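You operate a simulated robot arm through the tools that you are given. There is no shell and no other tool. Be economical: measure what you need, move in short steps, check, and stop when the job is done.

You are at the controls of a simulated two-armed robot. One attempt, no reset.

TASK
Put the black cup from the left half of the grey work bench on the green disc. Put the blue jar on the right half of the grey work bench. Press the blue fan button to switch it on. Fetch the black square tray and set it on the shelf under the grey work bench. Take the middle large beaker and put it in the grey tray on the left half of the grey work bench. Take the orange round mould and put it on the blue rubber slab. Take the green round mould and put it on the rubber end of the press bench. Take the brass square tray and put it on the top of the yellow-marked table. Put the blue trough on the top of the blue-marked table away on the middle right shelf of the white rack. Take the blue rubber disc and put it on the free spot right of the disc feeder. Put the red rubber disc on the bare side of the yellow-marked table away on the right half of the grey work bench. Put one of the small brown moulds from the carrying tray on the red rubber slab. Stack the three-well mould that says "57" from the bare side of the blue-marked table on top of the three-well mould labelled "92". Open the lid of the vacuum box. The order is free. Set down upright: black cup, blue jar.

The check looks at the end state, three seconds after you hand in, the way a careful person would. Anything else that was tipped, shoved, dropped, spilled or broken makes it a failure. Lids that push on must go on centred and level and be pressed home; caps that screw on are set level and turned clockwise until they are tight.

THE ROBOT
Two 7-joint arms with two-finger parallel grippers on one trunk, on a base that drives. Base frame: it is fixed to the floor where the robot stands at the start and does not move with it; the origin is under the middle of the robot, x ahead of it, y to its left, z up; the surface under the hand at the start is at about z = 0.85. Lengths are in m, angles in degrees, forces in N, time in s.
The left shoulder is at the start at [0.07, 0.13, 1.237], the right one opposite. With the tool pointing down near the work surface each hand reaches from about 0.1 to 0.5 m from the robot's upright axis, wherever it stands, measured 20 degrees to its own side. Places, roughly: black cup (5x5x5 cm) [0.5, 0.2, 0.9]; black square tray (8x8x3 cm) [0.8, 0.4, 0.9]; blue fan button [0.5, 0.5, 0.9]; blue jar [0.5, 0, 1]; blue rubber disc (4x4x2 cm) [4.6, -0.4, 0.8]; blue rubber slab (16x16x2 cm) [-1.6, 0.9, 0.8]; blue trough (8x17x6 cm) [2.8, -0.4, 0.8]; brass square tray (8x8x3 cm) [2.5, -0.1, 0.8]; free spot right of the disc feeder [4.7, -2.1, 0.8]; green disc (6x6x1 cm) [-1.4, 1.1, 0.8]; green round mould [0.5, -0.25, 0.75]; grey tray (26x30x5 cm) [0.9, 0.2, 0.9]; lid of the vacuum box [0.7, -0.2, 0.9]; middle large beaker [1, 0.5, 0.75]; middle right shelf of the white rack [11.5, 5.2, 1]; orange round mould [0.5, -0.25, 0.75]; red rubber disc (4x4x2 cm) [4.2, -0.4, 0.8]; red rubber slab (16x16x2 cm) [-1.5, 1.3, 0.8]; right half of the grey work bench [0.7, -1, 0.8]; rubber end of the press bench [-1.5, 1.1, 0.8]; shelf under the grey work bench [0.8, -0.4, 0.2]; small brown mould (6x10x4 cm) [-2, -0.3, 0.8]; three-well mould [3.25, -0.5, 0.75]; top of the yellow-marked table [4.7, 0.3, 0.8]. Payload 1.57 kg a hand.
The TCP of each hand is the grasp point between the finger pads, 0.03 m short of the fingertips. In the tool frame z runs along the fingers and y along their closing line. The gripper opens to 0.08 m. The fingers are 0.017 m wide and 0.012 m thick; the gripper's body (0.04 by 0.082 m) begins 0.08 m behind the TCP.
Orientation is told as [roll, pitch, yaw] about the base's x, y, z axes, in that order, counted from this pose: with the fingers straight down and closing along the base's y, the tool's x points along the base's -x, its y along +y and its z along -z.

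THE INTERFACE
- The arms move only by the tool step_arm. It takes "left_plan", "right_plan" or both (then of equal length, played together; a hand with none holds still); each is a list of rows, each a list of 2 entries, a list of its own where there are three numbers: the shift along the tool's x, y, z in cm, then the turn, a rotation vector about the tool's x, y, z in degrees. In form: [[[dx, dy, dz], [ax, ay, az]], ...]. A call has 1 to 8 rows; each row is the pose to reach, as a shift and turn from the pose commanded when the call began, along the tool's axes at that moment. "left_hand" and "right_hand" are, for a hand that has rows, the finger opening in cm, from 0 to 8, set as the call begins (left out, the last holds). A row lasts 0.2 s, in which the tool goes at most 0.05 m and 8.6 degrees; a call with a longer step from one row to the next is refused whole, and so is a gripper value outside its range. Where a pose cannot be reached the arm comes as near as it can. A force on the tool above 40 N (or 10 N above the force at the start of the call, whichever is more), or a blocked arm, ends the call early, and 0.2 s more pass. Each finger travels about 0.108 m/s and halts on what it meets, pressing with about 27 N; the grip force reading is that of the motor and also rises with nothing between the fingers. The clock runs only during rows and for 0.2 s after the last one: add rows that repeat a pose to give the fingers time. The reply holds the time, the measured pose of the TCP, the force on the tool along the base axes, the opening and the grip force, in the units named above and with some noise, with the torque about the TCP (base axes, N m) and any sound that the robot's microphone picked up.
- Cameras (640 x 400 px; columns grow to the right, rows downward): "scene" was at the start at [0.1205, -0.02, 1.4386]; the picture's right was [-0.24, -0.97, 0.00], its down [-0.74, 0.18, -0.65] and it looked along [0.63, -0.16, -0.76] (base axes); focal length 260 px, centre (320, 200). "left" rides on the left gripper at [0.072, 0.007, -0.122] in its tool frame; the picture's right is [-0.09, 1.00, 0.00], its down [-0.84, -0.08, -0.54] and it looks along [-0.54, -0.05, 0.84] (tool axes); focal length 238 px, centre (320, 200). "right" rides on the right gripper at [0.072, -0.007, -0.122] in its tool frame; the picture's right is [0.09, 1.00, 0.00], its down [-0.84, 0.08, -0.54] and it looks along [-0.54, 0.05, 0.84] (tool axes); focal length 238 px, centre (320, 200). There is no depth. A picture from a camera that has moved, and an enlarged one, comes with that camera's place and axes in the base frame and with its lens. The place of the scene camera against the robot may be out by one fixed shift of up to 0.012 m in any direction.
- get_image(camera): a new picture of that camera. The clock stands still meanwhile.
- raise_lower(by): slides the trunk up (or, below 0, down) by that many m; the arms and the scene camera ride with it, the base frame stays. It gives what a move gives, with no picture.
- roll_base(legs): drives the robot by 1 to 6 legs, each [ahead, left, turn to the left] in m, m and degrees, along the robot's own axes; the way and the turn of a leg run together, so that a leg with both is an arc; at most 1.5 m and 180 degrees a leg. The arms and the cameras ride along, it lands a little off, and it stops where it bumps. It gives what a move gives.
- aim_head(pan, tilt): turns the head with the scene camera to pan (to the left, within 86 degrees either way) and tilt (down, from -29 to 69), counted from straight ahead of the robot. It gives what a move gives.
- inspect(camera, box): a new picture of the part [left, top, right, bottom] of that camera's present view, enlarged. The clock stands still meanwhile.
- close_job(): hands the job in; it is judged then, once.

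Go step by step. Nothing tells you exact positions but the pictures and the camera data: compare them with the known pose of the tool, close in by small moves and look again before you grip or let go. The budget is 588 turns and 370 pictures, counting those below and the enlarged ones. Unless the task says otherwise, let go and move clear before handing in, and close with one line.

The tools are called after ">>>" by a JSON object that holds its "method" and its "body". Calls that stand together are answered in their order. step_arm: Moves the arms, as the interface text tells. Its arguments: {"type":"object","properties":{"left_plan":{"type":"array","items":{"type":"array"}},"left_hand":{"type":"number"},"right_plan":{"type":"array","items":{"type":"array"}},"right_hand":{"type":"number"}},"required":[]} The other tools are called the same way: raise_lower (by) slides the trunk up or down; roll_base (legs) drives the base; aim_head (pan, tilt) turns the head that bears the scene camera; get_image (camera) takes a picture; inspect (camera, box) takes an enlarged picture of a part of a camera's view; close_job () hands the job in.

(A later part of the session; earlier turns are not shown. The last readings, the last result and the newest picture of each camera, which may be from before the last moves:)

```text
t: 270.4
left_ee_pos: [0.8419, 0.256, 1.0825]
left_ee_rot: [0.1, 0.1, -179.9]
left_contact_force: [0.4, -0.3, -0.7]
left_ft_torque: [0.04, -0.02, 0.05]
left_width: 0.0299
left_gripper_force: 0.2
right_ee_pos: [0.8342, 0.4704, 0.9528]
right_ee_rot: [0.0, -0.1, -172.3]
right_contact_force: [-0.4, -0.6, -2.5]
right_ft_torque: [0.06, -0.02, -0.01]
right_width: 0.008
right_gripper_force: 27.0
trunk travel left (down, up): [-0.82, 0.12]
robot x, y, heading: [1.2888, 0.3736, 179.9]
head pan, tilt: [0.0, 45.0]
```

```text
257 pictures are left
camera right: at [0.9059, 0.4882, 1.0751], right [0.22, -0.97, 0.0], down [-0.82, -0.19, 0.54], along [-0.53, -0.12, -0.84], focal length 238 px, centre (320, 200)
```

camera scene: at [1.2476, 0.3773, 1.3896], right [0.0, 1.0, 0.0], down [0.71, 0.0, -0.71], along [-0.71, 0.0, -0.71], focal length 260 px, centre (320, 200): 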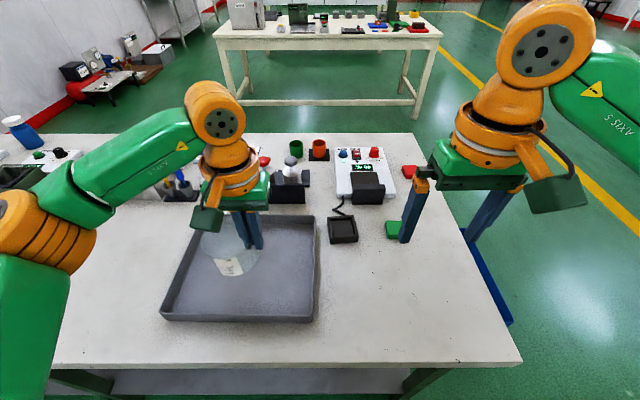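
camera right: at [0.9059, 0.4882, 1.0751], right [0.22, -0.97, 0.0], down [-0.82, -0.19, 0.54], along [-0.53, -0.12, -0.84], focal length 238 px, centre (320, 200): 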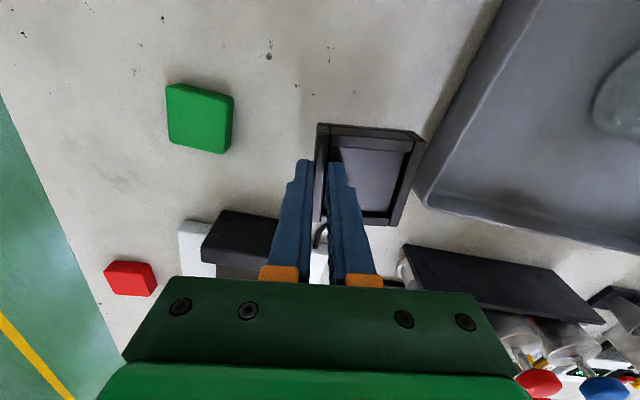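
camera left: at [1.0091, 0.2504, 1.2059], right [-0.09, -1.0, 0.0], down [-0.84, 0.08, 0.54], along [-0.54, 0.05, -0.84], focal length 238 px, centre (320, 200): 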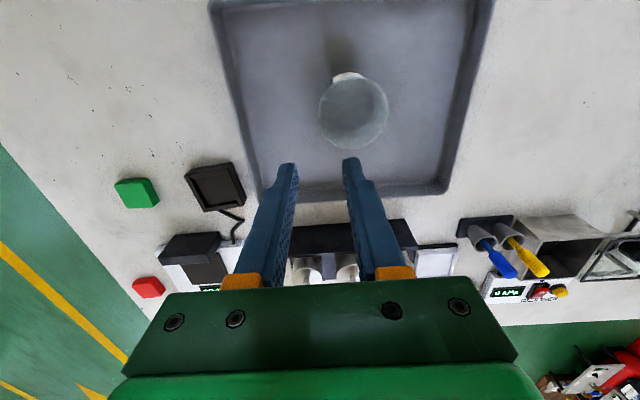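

The tray is held level. I'll put it on the shelf from this side: back away, retract the hands, lower the trunk and look at the shelf.

>>> {"method": "step_arm", "body": {"right_plan": [[[2, 0, -3], [0, 0, 0]], [[4, 0, -6], [0, 0, 0]], [[7, 0, -7], [0, 0, 0]], [[10, 0, -7], [0, 0, 0]]], "left_plan": [[[3, 0, 0], [0, 0, 0]], [[6, 0, 0], [0, 0, 0]], [[9, 0, 0], [0, 0, 0]], [[12, 0, 0], [0, 0, 0]]]}}

>>> {"method": "roll_base", "body": {"legs": [[-0.35, 0, 0]]}}

>>> {"method": "raise_lower", "body": {"by": -0.6}}

>>> {"method": "aim_head", "body": {"pan": 0, "tilt": 30}}

>>> {"method": "get_image", "body": {"camera": "scene"}}

>>> {"method": "get_image", "body": {"camera": "right"}}

```text
t: 271.4
left_ee_pos: [0.964, 0.2559, 1.0838]
left_ee_rot: [0.2, -0.2, -179.9]
left_contact_force: [1.0, 0.3, 0.5]
left_ft_torque: [0.02, 0.05, 0.02]
left_width: 0.0299
left_gripper_force: 0.1
right_ee_pos: [0.9359, 0.486, 1.023]
right_ee_rot: [-0.1, -0.3, -172.3]
right_contact_force: [-0.5, -0.7, -3.3]
right_ft_torque: [0.07, 0.0, 0.03]
right_width: 0.0081
right_gripper_force: 27.3
trunk travel left (down, up): [-0.82, 0.12]
robot x, y, heading: [1.2938, 0.3759, 180.1]
head pan, tilt: [0.0, 45.0]
```

```text
t: 273.7
left_ee_pos: [1.3069, 0.2546, 1.0821]
left_ee_rot: [0.0, 0.2, -179.7]
left_contact_force: [0.5, 0.5, -0.4]
left_ft_torque: [0.0, -0.03, -0.03]
left_width: 0.0299
left_gripper_force: 0.2
right_ee_pos: [1.2786, 0.4848, 1.0208]
right_ee_rot: [-0.1, 0.0, -172.1]
right_contact_force: [0.2, -1.3, -2.4]
right_ft_torque: [0.08, 0.0, 0.0]
right_width: 0.0081
right_gripper_force: 26.9
trunk travel left (down, up): [-0.82, 0.12]
robot x, y, heading: [1.6417, 0.3773, -179.8]
head pan, tilt: [0.0, 45.0]
```

```text
refused: -0.6 is not a number from -0.4 to 0.4
```

```text
t: 274.5
left_ee_pos: [1.3097, 0.2541, 1.0838]
left_ee_rot: [0.1, -0.1, -179.7]
left_contact_force: [-0.3, 0.9, 0.0]
left_ft_torque: [-0.02, 0.0, -0.02]
left_width: 0.0301
left_gripper_force: 0.0
right_ee_pos: [1.281, 0.4844, 1.0206]
right_ee_rot: [0.0, -0.1, -172.1]
right_contact_force: [0.7, -0.3, -2.3]
right_ft_torque: [0.08, 0.01, -0.01]
right_width: 0.0081
right_gripper_force: 26.8
trunk travel left (down, up): [-0.82, 0.12]
robot x, y, heading: [1.636, 0.3732, -180.0]
head pan, tilt: [0.0, 30.0]
```

```text
256 pictures are left
camera scene: at [1.4934, 0.3749, 1.4122], right [0.0, 1.0, 0.0], down [0.5, 0.0, -0.87], along [-0.87, 0.0, -0.5], focal length 260 px, centre (320, 200)
```

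scene: 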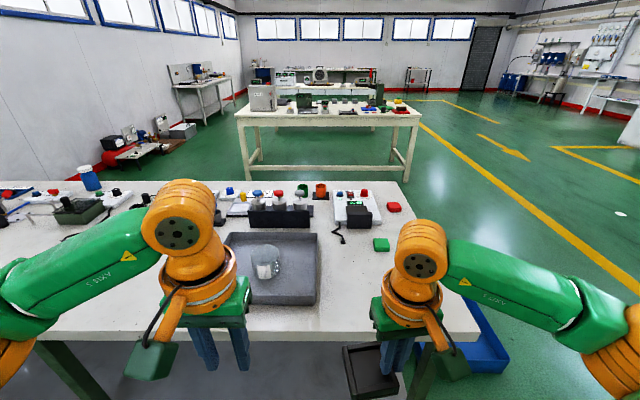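

```text
255 pictures are left
camera right: at [1.3529, 0.5021, 1.1441], right [0.23, -0.97, 0.0], down [-0.82, -0.19, 0.54], along [-0.53, -0.12, -0.84], focal length 238 px, centre (320, 200)
```

right: 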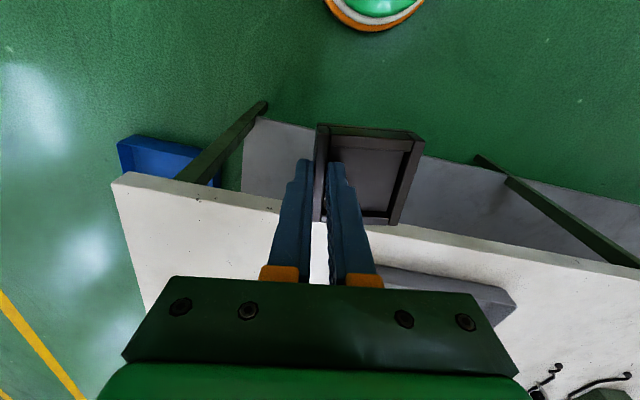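

The shelf spans to about x=1.06 and y=0.70, and it looks empty here. I lower in two stages.

>>> {"method": "raise_lower", "body": {"by": -0.4}}

>>> {"method": "raise_lower", "body": {"by": -0.25}}

>>> {"method": "get_image", "body": {"camera": "scene"}}

>>> {"method": "get_image", "body": {"camera": "right"}}

```text
t: 278.3
left_ee_pos: [1.3102, 0.2559, 0.6826]
left_ee_rot: [0.1, 0.1, -179.6]
left_contact_force: [0.1, -0.8, -0.4]
left_ft_torque: [-0.01, 0.0, 0.01]
left_width: 0.0301
left_gripper_force: 0.0
right_ee_pos: [1.2813, 0.4848, 0.6211]
right_ee_rot: [-0.1, -0.2, -172.1]
right_contact_force: [-0.4, -0.3, -1.3]
right_ft_torque: [0.07, 0.01, 0.01]
right_width: 0.0082
right_gripper_force: 26.8
trunk travel left (down, up): [-0.42, 0.52]
robot x, y, heading: [1.6385, 0.3749, -179.8]
head pan, tilt: [0.0, 30.0]
```

```text
t: 280.9
left_ee_pos: [1.3094, 0.2555, 0.4321]
left_ee_rot: [0.1, 0.1, -179.8]
left_contact_force: [-0.6, 0.3, 0.4]
left_ft_torque: [-0.01, 0.01, 0.0]
left_width: 0.03
left_gripper_force: 0.0
right_ee_pos: [1.2809, 0.4847, 0.3707]
right_ee_rot: [0.0, -0.1, -172.1]
right_contact_force: [-0.2, 0.2, -2.1]
right_ft_torque: [0.1, -0.04, 0.01]
right_width: 0.008
right_gripper_force: 26.7
trunk travel left (down, up): [-0.17, 0.77]
robot x, y, heading: [1.638, 0.3764, -179.8]
head pan, tilt: [0.0, 30.0]
```

```text
254 pictures are left
camera scene: at [1.4934, 0.3748, 0.7623], right [0.0, 1.0, 0.0], down [0.5, 0.0, -0.87], along [-0.87, 0.0, -0.5], focal length 260 px, centre (320, 200)
```

scene: 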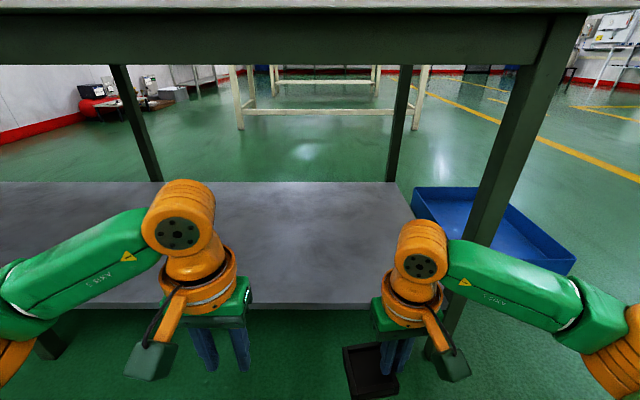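

```text
253 pictures are left
camera right: at [1.353, 0.5021, 0.4941], right [0.23, -0.97, 0.0], down [-0.82, -0.19, 0.54], along [-0.53, -0.12, -0.84], focal length 238 px, centre (320, 200)
```

right: 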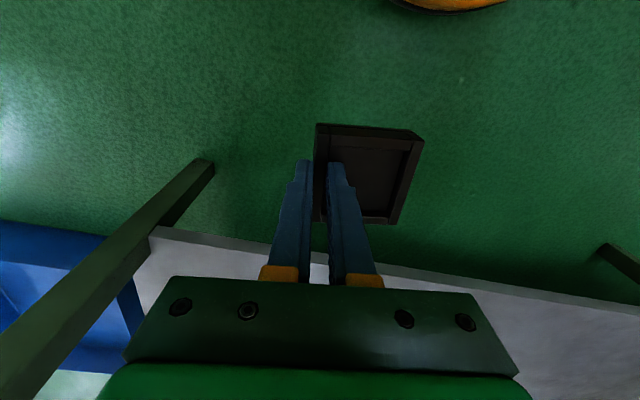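

The space under the bench is clear. To keep my elbows off the bench legs (y≈0.69 and y≈-0.43), I shift left 0.245 m, lower the left hand, then go in.

>>> {"method": "step_arm", "body": {"left_plan": [[[0, 0, 4], [0, 0, 0]], [[0, 0, 7], [0, 0, 0]]]}}

>>> {"method": "roll_base", "body": {"legs": [[0, 0.245, 0], [0.1, 0, 0]]}}

>>> {"method": "get_image", "body": {"camera": "scene"}}

```text
t: 281.5
left_ee_pos: [1.3083, 0.2552, 0.3649]
left_ee_rot: [0.1, 0.0, -179.8]
left_contact_force: [-0.6, 1.1, -0.5]
left_ft_torque: [0.0, -0.01, -0.03]
left_width: 0.03
left_gripper_force: 0.1
right_ee_pos: [1.2815, 0.4857, 0.3713]
right_ee_rot: [0.0, -0.1, -172.1]
right_contact_force: [-0.3, -0.5, -2.5]
right_ft_torque: [0.09, -0.01, 0.01]
right_width: 0.008
right_gripper_force: 26.5
trunk travel left (down, up): [-0.17, 0.77]
robot x, y, heading: [1.6418, 0.3779, -179.6]
head pan, tilt: [0.0, 30.0]
```

```text
t: 284.0
left_ee_pos: [1.2099, 0.0171, 0.364]
left_ee_rot: [0.2, 0.1, -179.6]
left_contact_force: [-0.2, -0.3, -0.2]
left_ft_torque: [-0.01, 0.01, -0.03]
left_width: 0.03
left_gripper_force: 0.2
right_ee_pos: [1.1816, 0.2456, 0.3704]
right_ee_rot: [-0.1, -0.1, -172.2]
right_contact_force: [0.6, -0.2, -2.6]
right_ft_torque: [0.1, -0.01, 0.0]
right_width: 0.0082
right_gripper_force: 26.8
trunk travel left (down, up): [-0.17, 0.77]
robot x, y, heading: [1.541, 0.1423, -179.8]
head pan, tilt: [0.0, 30.0]
```

```text
252 pictures are left
camera scene: at [1.3943, 0.1355, 0.7622], right [0.0, 1.0, 0.0], down [0.5, 0.0, -0.87], along [-0.87, 0.0, -0.5], focal length 260 px, centre (320, 200)
```

scene: 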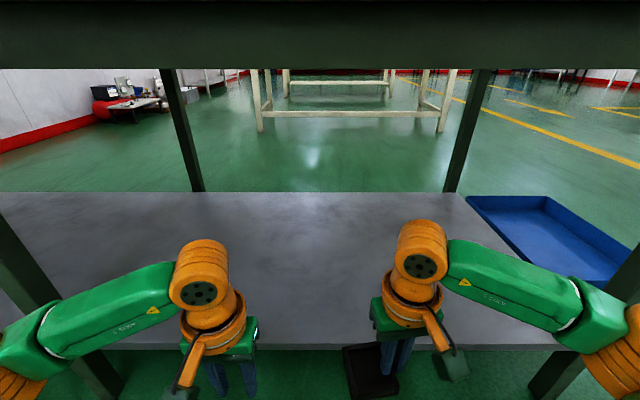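

>>> {"method": "roll_base", "body": {"legs": [[0.12, 0, 0]]}}

>>> {"method": "step_arm", "body": {"right_plan": [[[-3, 0, 0], [0, 0, 0]], [[-6.5, 0, 0], [0, 0, 0]], [[-10, 0, 0], [0, 0, 0]], [[-12.5, 0, 3], [0, 0, 0]]]}}

>>> {"method": "get_image", "body": {"camera": "scene"}}

>>> {"method": "get_image", "body": {"camera": "right"}}

```text
t: 285.2
left_ee_pos: [1.0896, 0.0161, 0.3641]
left_ee_rot: [0.2, 0.2, -179.8]
left_contact_force: [-0.6, -0.5, 0.6]
left_ft_torque: [-0.03, -0.02, 0.01]
left_width: 0.0297
left_gripper_force: 0.0
right_ee_pos: [1.0603, 0.2445, 0.3712]
right_ee_rot: [0.0, -0.1, -172.1]
right_contact_force: [-0.2, -0.2, -2.5]
right_ft_torque: [0.09, -0.01, 0.0]
right_width: 0.0082
right_gripper_force: 27.3
trunk travel left (down, up): [-0.17, 0.77]
robot x, y, heading: [1.4191, 0.1355, -180.0]
head pan, tilt: [0.0, 30.0]
```

```text
t: 286.2
left_ee_pos: [1.0881, 0.0175, 0.3633]
left_ee_rot: [0.1, 0.1, -179.7]
left_contact_force: [-0.1, -0.4, 0.6]
left_ft_torque: [0.01, 0.0, 0.0]
left_width: 0.0301
left_gripper_force: 0.0
right_ee_pos: [0.9378, 0.2259, 0.3385]
right_ee_rot: [0.0, -0.2, -171.9]
right_contact_force: [-0.4, 0.4, -2.2]
right_ft_torque: [0.07, -0.05, -0.01]
right_width: 0.0083
right_gripper_force: 26.6
trunk travel left (down, up): [-0.17, 0.77]
robot x, y, heading: [1.4178, 0.1371, -179.8]
head pan, tilt: [0.0, 30.0]
```

```text
251 pictures are left
camera scene: at [1.2731, 0.1351, 0.7622], right [0.0, 1.0, 0.0], down [0.5, 0.0, -0.87], along [-0.87, 0.0, -0.5], focal length 260 px, centre (320, 200)
```

scene: 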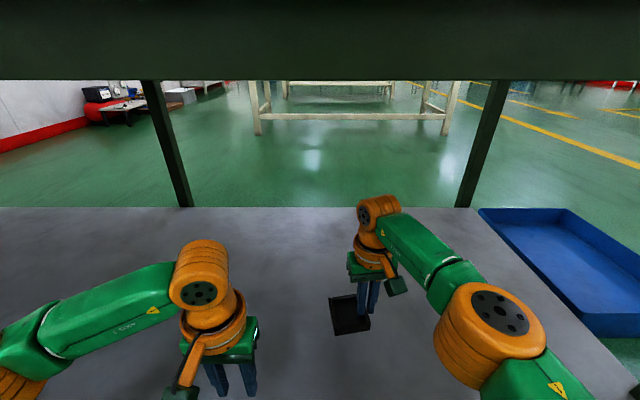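

```text
250 pictures are left
camera right: at [1.0094, 0.2438, 0.4632], right [0.23, -0.97, 0.0], down [-0.82, -0.19, 0.54], along [-0.53, -0.13, -0.84], focal length 238 px, centre (320, 200)
```

right: 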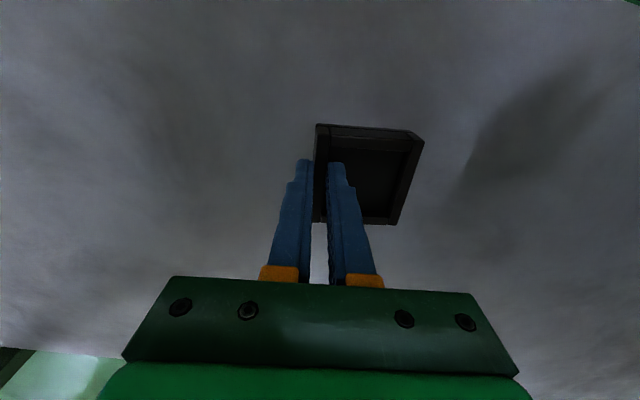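

Over the shelf. I lower to just above it, then feel for contact.

>>> {"method": "step_arm", "body": {"right_plan": [[[0, 0, 3], [0, 0, 0]], [[0, 0, 5.5], [0, 0, 0]], [[0, 0, 6.5], [0, 0, 0]], [[0, 0, 7.2], [0, 0, 0]]]}}

>>> {"method": "step_arm", "body": {"right_plan": [[[0, 0, 0.4], [0, 0, 0]], [[0, 0, 0.8], [0, 0, 0]], [[0, 0, 1.1], [0, 0, 0]]]}}

```text
t: 286.9
left_ee_pos: [1.0904, 0.0173, 0.3648]
left_ee_rot: [0.0, -0.2, -179.7]
left_contact_force: [-0.2, 0.0, 0.6]
left_ft_torque: [0.01, 0.0, 0.02]
left_width: 0.0301
left_gripper_force: 0.1
right_ee_pos: [0.9381, 0.2269, 0.296]
right_ee_rot: [0.1, -0.8, -172.1]
right_contact_force: [7.2, -1.3, 21.3]
right_ft_torque: [-0.01, -0.97, 0.01]
right_width: 0.0078
right_gripper_force: 27.0
trunk travel left (down, up): [-0.17, 0.77]
robot x, y, heading: [1.4169, 0.1357, -180.0]
head pan, tilt: [0.0, 30.0]
stopped in row 3 (right hand): the force on the tool passed its limit at 46 N (the readings are from after the stop); the commanded pose is now the measured one
```

```text
t: 287.3
left_ee_pos: [1.0911, 0.0168, 0.3664]
left_ee_rot: [-0.1, -0.5, -179.9]
left_contact_force: [0.1, -0.2, 0.1]
left_ft_torque: [0.01, -0.03, 0.01]
left_width: 0.03
left_gripper_force: 0.1
right_ee_pos: [0.9369, 0.2261, 0.2946]
right_ee_rot: [0.0, -1.1, -172.0]
right_contact_force: [8.3, 1.1, 32.2]
right_ft_torque: [-0.04, -0.88, 0.13]
right_width: 0.0079
right_gripper_force: 26.7
trunk travel left (down, up): [-0.17, 0.77]
robot x, y, heading: [1.4207, 0.1364, -180.0]
head pan, tilt: [0.0, 30.0]
stopped in row 2 (right hand): the force on the tool passed its limit at 44 N (the readings are from after the stop); the commanded pose is now the measured one
```

Contact at TCP 0.296. I ease off and look before releasing.

>>> {"method": "step_arm", "body": {"right_plan": [[[0, 0, -0.3], [0, 0.9, 0]], [[0, 0, -0.3], [0, 0.9, 0]]]}}

>>> {"method": "inspect", "body": {"camera": "scene", "box": [300, 180, 440, 360]}}

>>> {"method": "get_image", "body": {"camera": "right"}}

```text
t: 287.9
left_ee_pos: [1.0906, 0.0162, 0.3646]
left_ee_rot: [0.1, -0.2, -179.7]
left_contact_force: [-0.3, 1.1, -0.5]
left_ft_torque: [0.04, -0.03, 0.02]
left_width: 0.0301
left_gripper_force: 0.1
right_ee_pos: [0.9404, 0.2274, 0.2944]
right_ee_rot: [-0.1, 0.0, -172.0]
right_contact_force: [-7.5, -2.4, 17.6]
right_ft_torque: [-0.27, 0.81, -0.06]
right_width: 0.0082
right_gripper_force: 26.8
right hand out of reach, approached as far as the arm can: row 1, 2
trunk travel left (down, up): [-0.17, 0.77]
robot x, y, heading: [1.4166, 0.137, -179.7]
head pan, tilt: [0.0, 30.0]
```

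```text
2.22 times, centred on (370, 270) of scene
camera zoom: at [1.2759, 0.1347, 0.7628], right [0.0, 1.0, 0.0], down [0.5, 0.0, -0.87], along [-0.87, 0.0, -0.5], focal length 578 px, centre (209, 44)
```

zoom: 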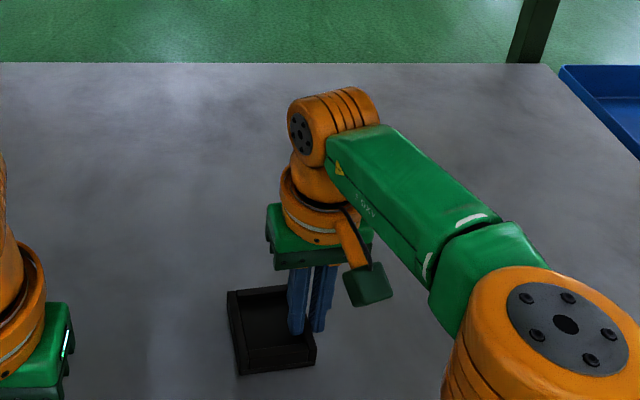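

```text
248 pictures are left
camera right: at [1.0111, 0.2441, 0.4176], right [0.23, -0.97, 0.0], down [-0.82, -0.19, 0.54], along [-0.53, -0.12, -0.84], focal length 238 px, centre (320, 200)
```

right: 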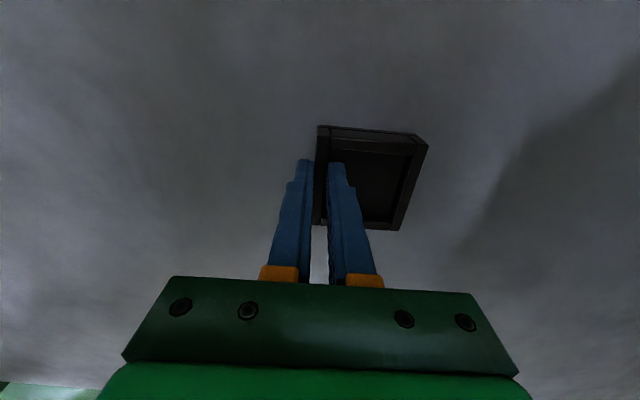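

The tray sits flat on the shelf. Release and rise.

>>> {"method": "step_arm", "body": {"right_plan": [[[0, 0, -0.2], [0, 0, 0]], [[0, 0, -0.2], [0, 0, 0]]]}}

>>> {"method": "step_arm", "body": {"right_plan": [[[0, 0, 0], [0, 0, 0]], [[0, 0, 0], [0, 0, 0]], [[0, 0, -3], [0, 0, 0]], [[0, 0, -6], [0, 0, 0]], [[0, 0, -8], [0, 0, 0]], [[3, 0, -8], [0, 0, 0]], [[6.5, 0, -8], [0, 0, 0]], [[10, 0, -8], [0, 0, 0]]], "right_hand": 3}}

>>> {"method": "get_image", "body": {"camera": "right"}}

>>> {"method": "get_image", "body": {"camera": "scene"}}

```text
t: 288.5
left_ee_pos: [1.0879, 0.0161, 0.3629]
left_ee_rot: [0.1, 0.0, -179.8]
left_contact_force: [-0.2, 0.6, -0.5]
left_ft_torque: [-0.03, -0.02, 0.03]
left_width: 0.03
left_gripper_force: 0.1
right_ee_pos: [0.9396, 0.2266, 0.293]
right_ee_rot: [0.1, 0.4, -172.0]
right_contact_force: [0.3, -2.6, 4.3]
right_ft_torque: [-0.1, 0.25, 0.13]
right_width: 0.0079
right_gripper_force: 26.6
trunk travel left (down, up): [-0.17, 0.77]
robot x, y, heading: [1.4167, 0.1365, -180.2]
head pan, tilt: [0.0, 30.0]
```

```text
t: 290.3
left_ee_pos: [1.0902, 0.0166, 0.3643]
left_ee_rot: [0.1, -0.1, -179.8]
left_contact_force: [-0.2, 0.5, -0.1]
left_ft_torque: [-0.02, 0.02, 0.02]
left_width: 0.03
left_gripper_force: 0.1
right_ee_pos: [1.0383, 0.2427, 0.3746]
right_ee_rot: [0.2, 0.3, -172.2]
right_contact_force: [-1.3, -0.3, 0.1]
right_ft_torque: [0.0, 0.03, -0.01]
right_width: 0.0297
right_gripper_force: 0.0
trunk travel left (down, up): [-0.17, 0.77]
robot x, y, heading: [1.4191, 0.1361, -179.8]
head pan, tilt: [0.0, 30.0]
```

```text
247 pictures are left
camera right: at [1.1103, 0.2597, 0.4989], right [0.23, -0.97, 0.0], down [-0.82, -0.19, 0.54], along [-0.52, -0.12, -0.84], focal length 238 px, centre (320, 200)
```

right: 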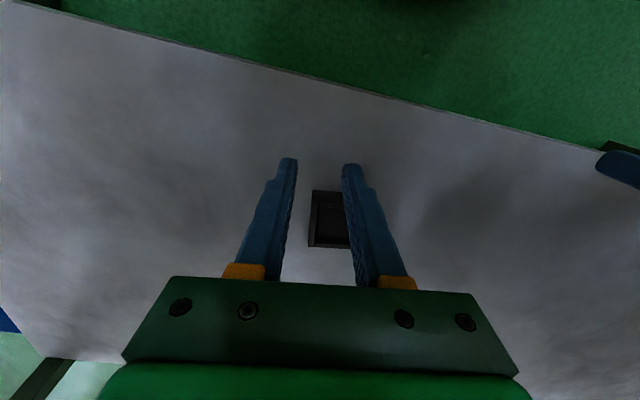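

```text
246 pictures are left
camera scene: at [1.2736, 0.1354, 0.7623], right [0.0, 1.0, 0.0], down [0.5, 0.0, -0.87], along [-0.87, 0.0, -0.5], focal length 260 px, centre (320, 200)
```

scene: 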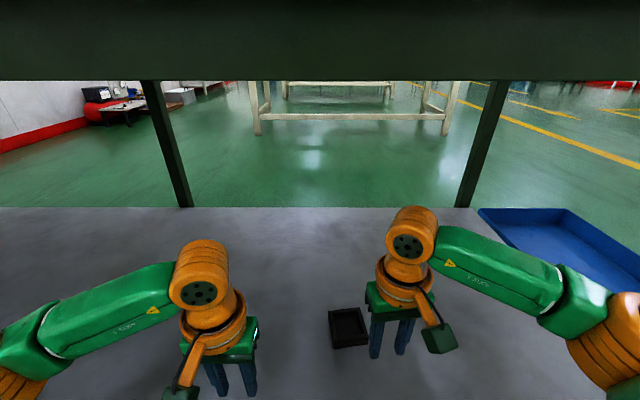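

The tray sits on the shelf. I back out, raise the trunk, and head for the tables with the dark slats.

>>> {"method": "roll_base", "body": {"legs": [[-0.3, 0, 0]]}}

>>> {"method": "raise_lower", "body": {"by": 0.4}}

>>> {"method": "raise_lower", "body": {"by": 0.3}}

>>> {"method": "roll_base", "body": {"legs": [[0.05, 1.2, 0], [0, 0, -90]]}}

>>> {"method": "aim_head", "body": {"pan": -50, "tilt": 25}}

>>> {"method": "get_image", "body": {"camera": "scene"}}

```text
t: 292.3
left_ee_pos: [1.3891, 0.0172, 0.3636]
left_ee_rot: [0.1, 0.1, -179.5]
left_contact_force: [0.1, -0.1, -0.1]
left_ft_torque: [-0.01, -0.02, -0.01]
left_width: 0.0298
left_gripper_force: 0.1
right_ee_pos: [1.3372, 0.2419, 0.3748]
right_ee_rot: [0.2, 0.3, -171.8]
right_contact_force: [-0.8, 0.4, -0.9]
right_ft_torque: [0.0, 0.01, -0.01]
right_width: 0.0303
right_gripper_force: 0.0
trunk travel left (down, up): [-0.17, 0.77]
robot x, y, heading: [1.7193, 0.1379, -179.3]
head pan, tilt: [0.0, 30.0]
```

```text
t: 296.1
left_ee_pos: [1.3884, 0.0173, 0.7643]
left_ee_rot: [0.1, 0.0, -179.4]
left_contact_force: [1.1, 0.9, 0.3]
left_ft_torque: [-0.02, 0.0, 0.01]
left_width: 0.0302
left_gripper_force: 0.2
right_ee_pos: [1.3364, 0.2415, 0.7753]
right_ee_rot: [0.2, 0.2, -171.8]
right_contact_force: [-0.5, 0.0, -0.5]
right_ft_torque: [0.01, 0.01, 0.01]
right_width: 0.03
right_gripper_force: 0.0
trunk travel left (down, up): [-0.57, 0.37]
robot x, y, heading: [1.7184, 0.1372, -179.3]
head pan, tilt: [0.0, 30.0]
```

```text
t: 299.1
left_ee_pos: [1.3875, 0.0165, 1.0633]
left_ee_rot: [0.0, 0.0, -179.5]
left_contact_force: [-0.7, -1.4, 0.9]
left_ft_torque: [0.01, -0.01, 0.0]
left_width: 0.03
left_gripper_force: 0.0
right_ee_pos: [1.3373, 0.2416, 1.0749]
right_ee_rot: [0.2, 0.2, -171.8]
right_contact_force: [0.5, -0.5, -0.5]
right_ft_torque: [-0.04, -0.02, 0.01]
right_width: 0.03
right_gripper_force: 0.1
trunk travel left (down, up): [-0.87, 0.07]
robot x, y, heading: [1.7194, 0.1355, -179.6]
head pan, tilt: [0.0, 30.0]
```

```text
t: 309.0
left_ee_pos: [1.545, -0.7276, 1.064]
left_ee_rot: [0.1, 0.1, 90.2]
left_contact_force: [0.1, 1.0, -1.1]
left_ft_torque: [-0.01, 0.0, 0.02]
left_width: 0.0299
left_gripper_force: 0.1
right_ee_pos: [1.7702, -0.6797, 1.0736]
right_ee_rot: [0.2, 0.3, 97.9]
right_contact_force: [0.0, 1.0, -0.5]
right_ft_torque: [-0.01, -0.02, -0.05]
right_width: 0.0302
right_gripper_force: 0.1
trunk travel left (down, up): [-0.87, 0.07]
robot x, y, heading: [1.6647, -1.0594, 90.2]
head pan, tilt: [0.0, 30.0]
```

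```text
t: 310.2
left_ee_pos: [1.545, -0.7282, 1.0631]
left_ee_rot: [0.2, 0.0, 90.2]
left_contact_force: [-0.1, -0.6, 1.3]
left_ft_torque: [0.02, -0.01, 0.0]
left_width: 0.03
left_gripper_force: 0.2
right_ee_pos: [1.7696, -0.6794, 1.075]
right_ee_rot: [0.2, 0.3, 97.9]
right_contact_force: [0.0, -0.2, -0.3]
right_ft_torque: [0.01, 0.01, 0.01]
right_width: 0.0299
right_gripper_force: 0.1
trunk travel left (down, up): [-0.87, 0.07]
robot x, y, heading: [1.6614, -1.0606, 90.2]
head pan, tilt: [-50.0, 25.0]
```

```text
245 pictures are left
camera scene: at [1.7303, -0.9509, 1.4703], right [0.64, -0.77, 0.0], down [-0.32, -0.27, -0.91], along [0.69, 0.58, -0.42], focal length 260 px, centre (320, 200)
```

scene: 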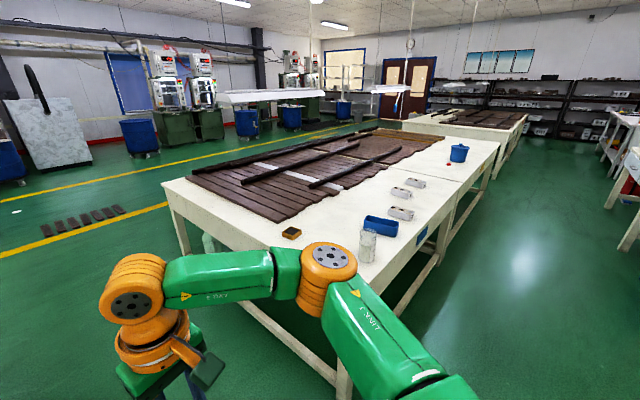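

I see the brass tray (near corner), the blue trough, three three-well moulds along the bare side, and a second table beyond. I drive along the aisle to the moulds to read their labels.

>>> {"method": "roll_base", "body": {"legs": [[0, -1.4, 0]]}}

>>> {"method": "aim_head", "body": {"pan": 0, "tilt": 40}}

>>> {"method": "get_image", "body": {"camera": "scene"}}

```text
t: 317.1
left_ee_pos: [2.9375, -0.7342, 1.0628]
left_ee_rot: [0.1, 0.1, 89.5]
left_contact_force: [0.9, -0.4, 0.1]
left_ft_torque: [0.01, -0.01, 0.01]
left_width: 0.0301
left_gripper_force: 0.0
right_ee_pos: [3.1633, -0.6874, 1.075]
right_ee_rot: [0.1, 0.3, 97.1]
right_contact_force: [-0.7, -0.2, -0.6]
right_ft_torque: [-0.01, 0.0, 0.0]
right_width: 0.0301
right_gripper_force: 0.0
trunk travel left (down, up): [-0.87, 0.07]
robot x, y, heading: [3.0536, -1.0667, 89.4]
head pan, tilt: [-50.0, 25.0]
```

```text
t: 318.3
left_ee_pos: [2.9382, -0.7332, 1.0632]
left_ee_rot: [0.1, -0.1, 89.5]
left_contact_force: [-0.2, -0.4, 0.6]
left_ft_torque: [-0.02, -0.01, 0.02]
left_width: 0.0302
left_gripper_force: 0.0
right_ee_pos: [3.1639, -0.6866, 1.0742]
right_ee_rot: [0.1, 0.2, 97.2]
right_contact_force: [-0.3, 0.1, -0.3]
right_ft_torque: [0.03, -0.01, -0.02]
right_width: 0.0301
right_gripper_force: 0.0
trunk travel left (down, up): [-0.87, 0.07]
robot x, y, heading: [3.0573, -1.0644, 89.3]
head pan, tilt: [0.0, 40.0]
```

```text
244 pictures are left
camera scene: at [3.0508, -0.9318, 1.447], right [1.0, -0.01, 0.0], down [-0.01, -0.64, -0.77], along [0.01, 0.77, -0.64], focal length 260 px, centre (320, 200)
```

scene: 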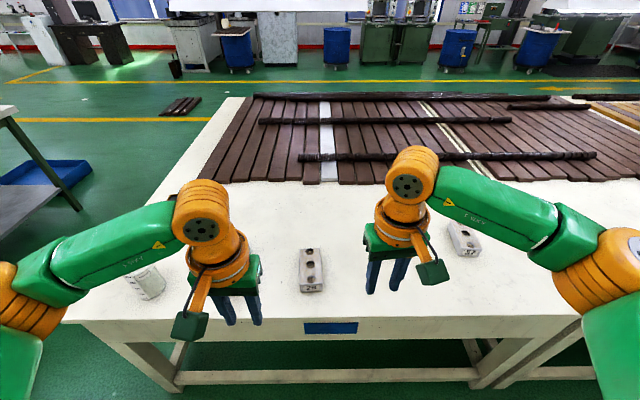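

>>> {"method": "get_image", "body": {"camera": "left"}}

>>> {"method": "get_image", "body": {"camera": "right"}}

>>> {"method": "inspect", "body": {"camera": "scene", "box": [290, 210, 500, 330]}}

```text
243 pictures are left
camera left: at [2.9326, -0.8055, 1.1853], right [-0.99, 0.1, 0.0], down [0.09, 0.84, 0.54], along [0.05, 0.54, -0.84], focal length 238 px, centre (320, 200)
```

left: 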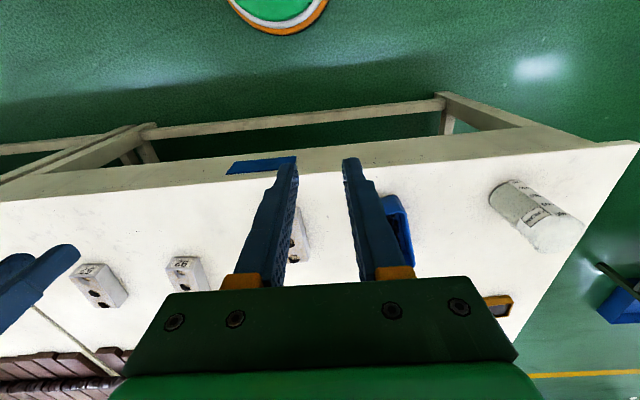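

```text
242 pictures are left
camera right: at [3.1814, -0.7558, 1.1988], right [-0.98, -0.22, 0.0], down [-0.18, 0.82, 0.54], along [-0.12, 0.52, -0.84], focal length 238 px, centre (320, 200)
```

right: 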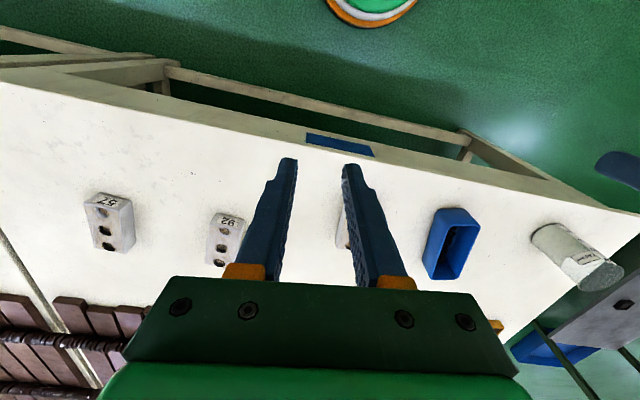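

```text
3.05 times, centred on (395, 270) of scene
camera zoom: at [3.0508, -0.9318, 1.447], right [1.0, -0.01, 0.0], down [-0.01, -0.64, -0.77], along [0.01, 0.77, -0.64], focal length 793 px, centre (91, -13)
```

zoom: 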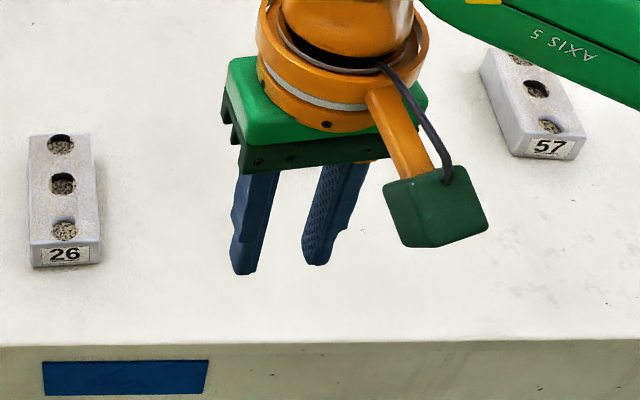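

The labels read 26, 92 (middle, at about (3.285, -0.42)) and 57 (right, at about (3.495, -0.41)). I drive up to 57 with the right hand.

>>> {"method": "roll_base", "body": {"legs": [[0.0, -0.31, 0.6], [0.25, 0, 0]]}}

>>> {"method": "raise_lower", "body": {"by": -0.08}}

>>> {"method": "step_arm", "body": {"right_plan": [[[0, 0, 0], [0, 0, 7.7]], [[0, 0, 0], [0, 0, 7.7]]], "right_hand": 8}}

>>> {"method": "get_image", "body": {"camera": "right"}}

>>> {"method": "get_image", "body": {"camera": "scene"}}

```text
t: 321.8
left_ee_pos: [3.2437, -0.4852, 1.0644]
left_ee_rot: [0.1, 0.0, 90.0]
left_contact_force: [-0.9, 0.3, 0.4]
left_ft_torque: [0.04, 0.02, 0.03]
left_width: 0.0302
left_gripper_force: 0.1
right_ee_pos: [3.4678, -0.4371, 1.0761]
right_ee_rot: [0.0, 0.2, 97.7]
right_contact_force: [-0.5, 0.1, 0.5]
right_ft_torque: [-0.01, -0.05, 0.0]
right_width: 0.0302
right_gripper_force: 0.1
trunk travel left (down, up): [-0.87, 0.07]
robot x, y, heading: [3.3581, -0.8124, 89.9]
head pan, tilt: [0.0, 40.0]
```

```text
t: 323.0
left_ee_pos: [3.2418, -0.4835, 0.984]
left_ee_rot: [0.0, 0.0, 90.0]
left_contact_force: [-0.1, -0.3, -0.1]
left_ft_torque: [0.01, 0.01, -0.05]
left_width: 0.03
left_gripper_force: 0.0
right_ee_pos: [3.4673, -0.4339, 0.9951]
right_ee_rot: [0.0, 0.3, 97.7]
right_contact_force: [0.0, -0.7, 0.7]
right_ft_torque: [-0.01, 0.0, -0.03]
right_width: 0.0302
right_gripper_force: 0.0
trunk travel left (down, up): [-0.79, 0.15]
robot x, y, heading: [3.3622, -0.8137, 89.9]
head pan, tilt: [0.0, 40.0]
```

```text
t: 323.6
left_ee_pos: [3.2419, -0.4834, 0.9827]
left_ee_rot: [0.2, 0.0, 90.0]
left_contact_force: [0.1, 0.1, 0.1]
left_ft_torque: [0.03, -0.01, 0.03]
left_width: 0.0299
left_gripper_force: 0.1
right_ee_pos: [3.467, -0.4342, 0.9958]
right_ee_rot: [0.0, 0.3, 90.0]
right_contact_force: [-0.6, 0.0, -0.5]
right_ft_torque: [0.01, -0.02, 0.0]
right_width: 0.0799
right_gripper_force: 0.1
trunk travel left (down, up): [-0.79, 0.15]
robot x, y, heading: [3.3614, -0.8139, 90.1]
head pan, tilt: [0.0, 40.0]
```

```text
240 pictures are left
camera right: at [3.4764, -0.5044, 1.1192], right [-1.0, -0.09, 0.0], down [-0.08, 0.84, 0.54], along [-0.05, 0.53, -0.84], focal length 238 px, centre (320, 200)
```

right: 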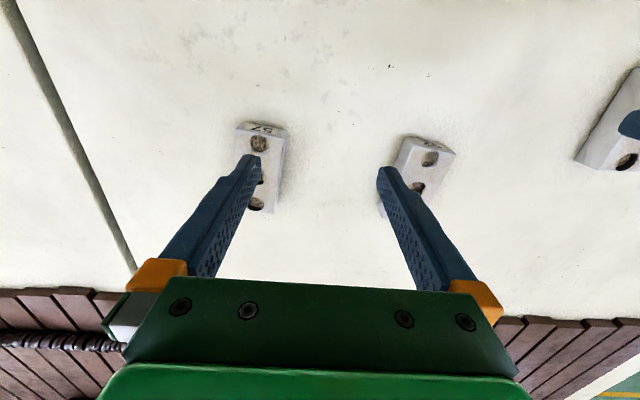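

```text
239 pictures are left
camera scene: at [3.3565, -0.68, 1.367], right [1.0, 0.0, 0.0], down [0.0, -0.64, -0.77], along [0.0, 0.77, -0.64], focal length 260 px, centre (320, 200)
```

scene: 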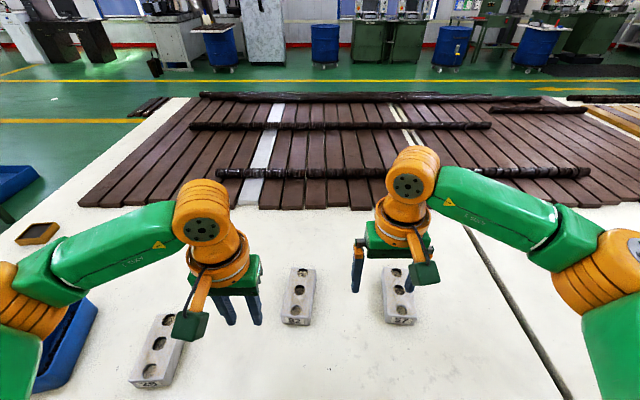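

>>> {"method": "step_arm", "body": {"right_plan": [[[-2.5, -3.5, 0], [0, 0, 0]], [[-5, -7, 0], [0, 0, 0]]]}}

>>> {"method": "get_image", "body": {"camera": "right"}}

```text
t: 324.2
left_ee_pos: [3.2435, -0.483, 0.9827]
left_ee_rot: [0.2, 0.1, 90.0]
left_contact_force: [0.0, 0.7, -0.2]
left_ft_torque: [0.01, 0.03, 0.03]
left_width: 0.0303
left_gripper_force: 0.1
right_ee_pos: [3.541, -0.3818, 0.994]
right_ee_rot: [0.2, 0.4, 90.0]
right_contact_force: [0.9, -0.9, 0.1]
right_ft_torque: [0.0, 0.04, 0.01]
right_width: 0.0801
right_gripper_force: 0.0
trunk travel left (down, up): [-0.79, 0.15]
robot x, y, heading: [3.3604, -0.8159, 90.0]
head pan, tilt: [0.0, 40.0]
```

```text
238 pictures are left
camera right: at [3.5488, -0.4516, 1.1179], right [-1.0, -0.09, 0.0], down [-0.08, 0.84, 0.54], along [-0.05, 0.53, -0.84], focal length 238 px, centre (320, 200)
```

right: 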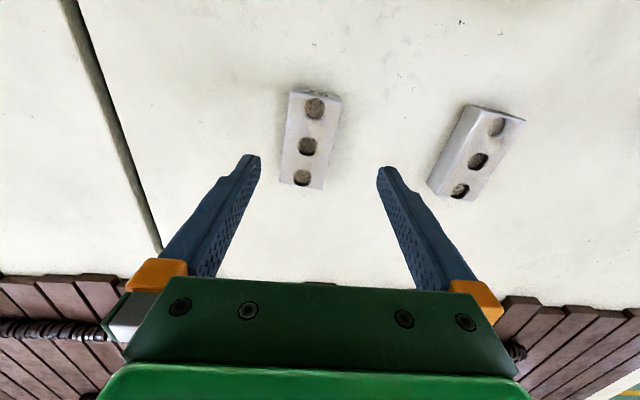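

>>> {"method": "step_arm", "body": {"right_plan": [[[-1.2, -0.6, 3], [0, 0, 4]], [[-2.2, -1.3, 6], [0, 0, 4]], [[-2.2, -1.3, 9], [0, 0, 4]]]}}

>>> {"method": "get_image", "body": {"camera": "right"}}

```text
t: 325.0
left_ee_pos: [3.2424, -0.4831, 0.9829]
left_ee_rot: [0.1, 0.0, 89.9]
left_contact_force: [-0.4, 0.6, -0.5]
left_ft_torque: [0.0, -0.04, 0.0]
left_width: 0.0301
left_gripper_force: 0.2
right_ee_pos: [3.5518, -0.3621, 0.9043]
right_ee_rot: [0.0, 0.3, 86.1]
right_contact_force: [0.5, -0.4, 0.1]
right_ft_torque: [0.04, -0.01, -0.01]
right_width: 0.08
right_gripper_force: 0.0
trunk travel left (down, up): [-0.79, 0.15]
robot x, y, heading: [3.3596, -0.8159, 89.8]
head pan, tilt: [0.0, 40.0]
```

```text
237 pictures are left
camera right: at [3.5546, -0.4324, 1.0283], right [-1.0, -0.02, 0.0], down [-0.02, 0.84, 0.54], along [-0.01, 0.54, -0.84], focal length 238 px, centre (320, 200)
```

right: 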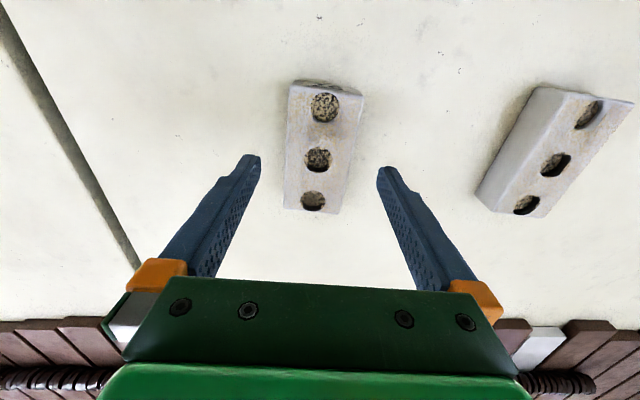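

>>> {"method": "step_arm", "body": {"right_plan": [[[0.2, 0, 2], [0, 0, 0]], [[0.2, 0, 4], [0, 0, 0]], [[0.2, 0, 5], [0, 0, 0]]]}}

>>> {"method": "step_arm", "body": {"right_plan": [[[0, 0, 0], [0, 0, 0]], [[0, 0, 0], [0, 0, 0]], [[0, 0, 0], [0, 0, 0]]], "right_hand": 3.5}}

>>> {"method": "get_image", "body": {"camera": "right"}}

```text
t: 325.8
left_ee_pos: [3.2421, -0.4821, 0.9823]
left_ee_rot: [0.1, 0.0, 90.0]
left_contact_force: [0.4, -0.7, 0.3]
left_ft_torque: [0.04, -0.01, 0.01]
left_width: 0.0302
left_gripper_force: 0.0
right_ee_pos: [3.5508, -0.3652, 0.8535]
right_ee_rot: [0.0, 0.3, 86.0]
right_contact_force: [0.6, 0.1, 0.6]
right_ft_torque: [-0.01, -0.01, 0.03]
right_width: 0.08
right_gripper_force: 0.1
trunk travel left (down, up): [-0.79, 0.15]
robot x, y, heading: [3.3613, -0.8145, 89.9]
head pan, tilt: [0.0, 40.0]
```

```text
t: 326.6
left_ee_pos: [3.242, -0.482, 0.9841]
left_ee_rot: [0.1, 0.0, 90.0]
left_contact_force: [0.8, 0.0, 1.1]
left_ft_torque: [0.03, 0.0, 0.0]
left_width: 0.0303
left_gripper_force: 0.0
right_ee_pos: [3.5516, -0.3653, 0.8551]
right_ee_rot: [0.0, 0.2, 86.0]
right_contact_force: [0.7, 0.3, 0.3]
right_ft_torque: [0.0, 0.03, 0.03]
right_width: 0.035
right_gripper_force: 0.0
trunk travel left (down, up): [-0.79, 0.15]
robot x, y, heading: [3.3582, -0.8165, 89.7]
head pan, tilt: [0.0, 40.0]
```

```text
236 pictures are left
camera right: at [3.5546, -0.4359, 0.9781], right [-1.0, -0.02, 0.0], down [-0.02, 0.84, 0.54], along [-0.01, 0.54, -0.84], focal length 238 px, centre (320, 200)
```

right: 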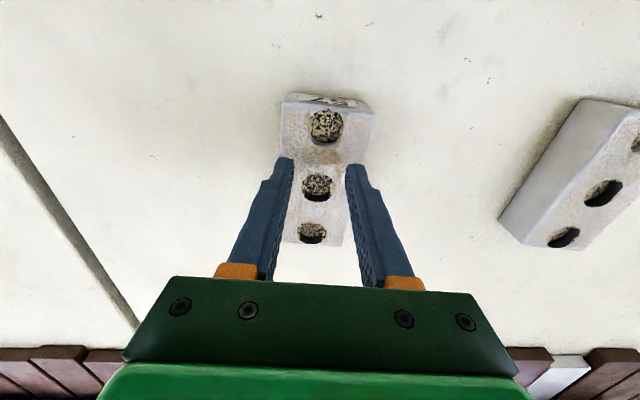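

The fingertips are still above the mould, since the table is lower than assumed. I reopen, shift 1 cm ahead and go lower carefully.

>>> {"method": "step_arm", "body": {"right_plan": [[[0, 0, 0], [0, 0, 0]], [[0, 0, 0], [0, 0, 0]], [[-1, 0, 1], [0, 0, 0]], [[-1, 0, 2], [0, 0, 0]], [[-1, 0, 2.8], [0, 0, 0]]], "right_hand": 8}}

>>> {"method": "get_image", "body": {"camera": "right"}}

```text
t: 327.8
left_ee_pos: [3.2423, -0.4829, 0.9835]
left_ee_rot: [0.1, 0.1, 89.9]
left_contact_force: [0.6, 0.2, 0.0]
left_ft_torque: [0.0, 0.0, 0.0]
left_width: 0.0302
left_gripper_force: 0.0
right_ee_pos: [3.5509, -0.3548, 0.8272]
right_ee_rot: [0.0, 0.3, 86.0]
right_contact_force: [-0.8, 0.1, -0.6]
right_ft_torque: [-0.01, 0.0, 0.0]
right_width: 0.08
right_gripper_force: 0.0
trunk travel left (down, up): [-0.79, 0.15]
robot x, y, heading: [3.362, -0.8131, 89.9]
head pan, tilt: [0.0, 40.0]
```

```text
235 pictures are left
camera right: at [3.5546, -0.4252, 0.9512], right [-1.0, -0.02, 0.0], down [-0.02, 0.84, 0.54], along [-0.01, 0.54, -0.84], focal length 238 px, centre (320, 200)
```

right: 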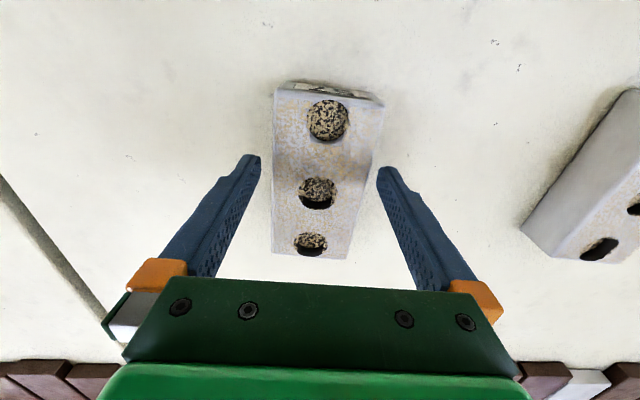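

The mould top is really at z≈0.79 and the table at about 0.75. The 57 mould's centre is about (3.554, -0.338), so I shift and lower via the trunk.

>>> {"method": "step_arm", "body": {"right_plan": [[[-1.5, -0.2, 0], [0, 0, 0]], [[-1.5, -0.2, 0], [0, 0, 0]]]}}

>>> {"method": "raise_lower", "body": {"by": -0.035}}

>>> {"method": "get_image", "body": {"camera": "right"}}

```text
t: 328.4
left_ee_pos: [3.2423, -0.4823, 0.9833]
left_ee_rot: [0.1, 0.1, 90.1]
left_contact_force: [-0.6, -0.1, -0.2]
left_ft_torque: [0.01, 0.01, 0.01]
left_width: 0.03
left_gripper_force: 0.0
right_ee_pos: [3.5552, -0.3411, 0.8282]
right_ee_rot: [0.0, 0.3, 86.0]
right_contact_force: [-0.2, -0.6, -0.5]
right_ft_torque: [0.0, 0.02, -0.02]
right_width: 0.0801
right_gripper_force: 0.1
trunk travel left (down, up): [-0.79, 0.15]
robot x, y, heading: [3.3594, -0.8111, 90.0]
head pan, tilt: [0.0, 40.0]
```

```text
t: 329.2
left_ee_pos: [3.2414, -0.4859, 0.9495]
left_ee_rot: [0.0, -0.2, 89.9]
left_contact_force: [0.3, 0.1, 0.1]
left_ft_torque: [-0.04, 0.0, -0.02]
left_width: 0.0298
left_gripper_force: 0.0
right_ee_pos: [3.5539, -0.3436, 0.7945]
right_ee_rot: [0.0, 0.0, 85.9]
right_contact_force: [2.3, 2.4, 19.2]
right_ft_torque: [0.03, 0.04, -0.12]
right_width: 0.0796
right_gripper_force: 0.1
trunk travel left (down, up): [-0.755, 0.185]
robot x, y, heading: [3.3619, -0.8151, 90.0]
head pan, tilt: [0.0, 40.0]
```

```text
234 pictures are left
camera right: at [3.5565, -0.4139, 0.9184], right [-1.0, -0.02, 0.0], down [-0.02, 0.84, 0.54], along [-0.01, 0.54, -0.84], focal length 238 px, centre (320, 200)
```

right: 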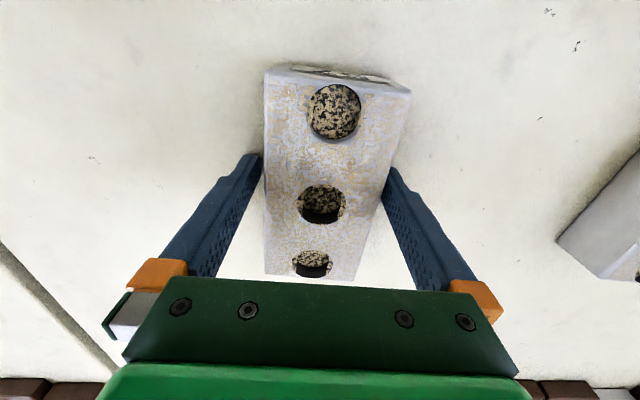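

>>> {"method": "step_arm", "body": {"right_plan": [[[0, 0, -0.6], [0, 0, 0]], [[0, 0, -0.6], [0, 0, 0]]]}}

>>> {"method": "step_arm", "body": {"right_plan": [[[0, 0, 0], [0, 0, 0]], [[0, 0, 0], [0, 0, 0]], [[0, 0, 0], [0, 0, 0]]], "right_hand": 3.5}}

>>> {"method": "step_arm", "body": {"right_plan": [[[0, 0, -1.5], [0, 0, 0]], [[0, 0, -4], [0, 0, 0]]]}}

>>> {"method": "get_image", "body": {"camera": "right"}}

```text
t: 329.8
left_ee_pos: [3.2425, -0.483, 0.9489]
left_ee_rot: [0.0, 0.0, 90.1]
left_contact_force: [0.4, 0.0, 0.0]
left_ft_torque: [0.0, 0.03, 0.02]
left_width: 0.0303
left_gripper_force: 0.1
right_ee_pos: [3.5549, -0.3423, 0.7984]
right_ee_rot: [0.0, 0.3, 86.0]
right_contact_force: [0.3, -0.7, -0.5]
right_ft_torque: [0.0, 0.03, 0.0]
right_width: 0.0798
right_gripper_force: 0.1
trunk travel left (down, up): [-0.755, 0.185]
robot x, y, heading: [3.3618, -0.8125, 90.0]
head pan, tilt: [0.0, 40.0]
```

```text
t: 330.6
left_ee_pos: [3.2413, -0.4829, 0.9485]
left_ee_rot: [0.1, 0.0, 89.9]
left_contact_force: [0.5, 0.0, 0.5]
left_ft_torque: [0.02, 0.01, -0.03]
left_width: 0.03
left_gripper_force: 0.1
right_ee_pos: [3.555, -0.3412, 0.7986]
right_ee_rot: [0.0, 0.4, 86.0]
right_contact_force: [-1.4, -0.4, -0.2]
right_ft_torque: [-0.33, 0.1, -0.11]
right_width: 0.0663
right_gripper_force: 26.9
trunk travel left (down, up): [-0.755, 0.185]
robot x, y, heading: [3.3576, -0.8129, 89.9]
head pan, tilt: [0.0, 40.0]
```

```text
t: 331.2
left_ee_pos: [3.2422, -0.4826, 0.9485]
left_ee_rot: [0.1, 0.0, 90.1]
left_contact_force: [0.4, 0.3, -0.5]
left_ft_torque: [0.01, -0.02, 0.0]
left_width: 0.0299
left_gripper_force: 0.0
right_ee_pos: [3.5548, -0.3415, 0.838]
right_ee_rot: [0.1, 0.3, 86.0]
right_contact_force: [-0.1, -0.4, -5.8]
right_ft_torque: [0.0, 0.01, 0.0]
right_width: 0.0662
right_gripper_force: 26.9
trunk travel left (down, up): [-0.755, 0.185]
robot x, y, heading: [3.3606, -0.8126, 89.9]
head pan, tilt: [0.0, 40.0]
```

```text
233 pictures are left
camera right: at [3.5583, -0.4118, 0.9624], right [-1.0, -0.02, 0.0], down [-0.02, 0.84, 0.54], along [-0.01, 0.54, -0.84], focal length 238 px, centre (320, 200)
```

right: 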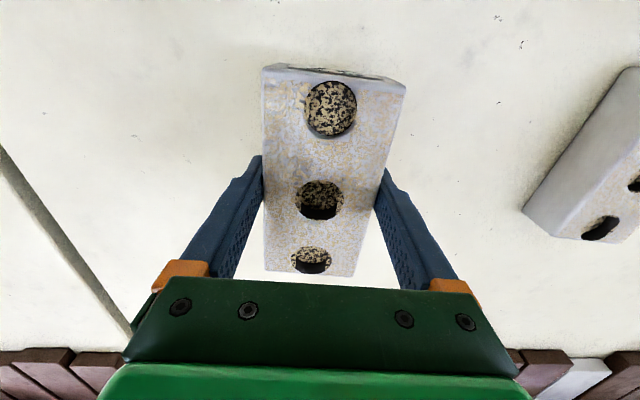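

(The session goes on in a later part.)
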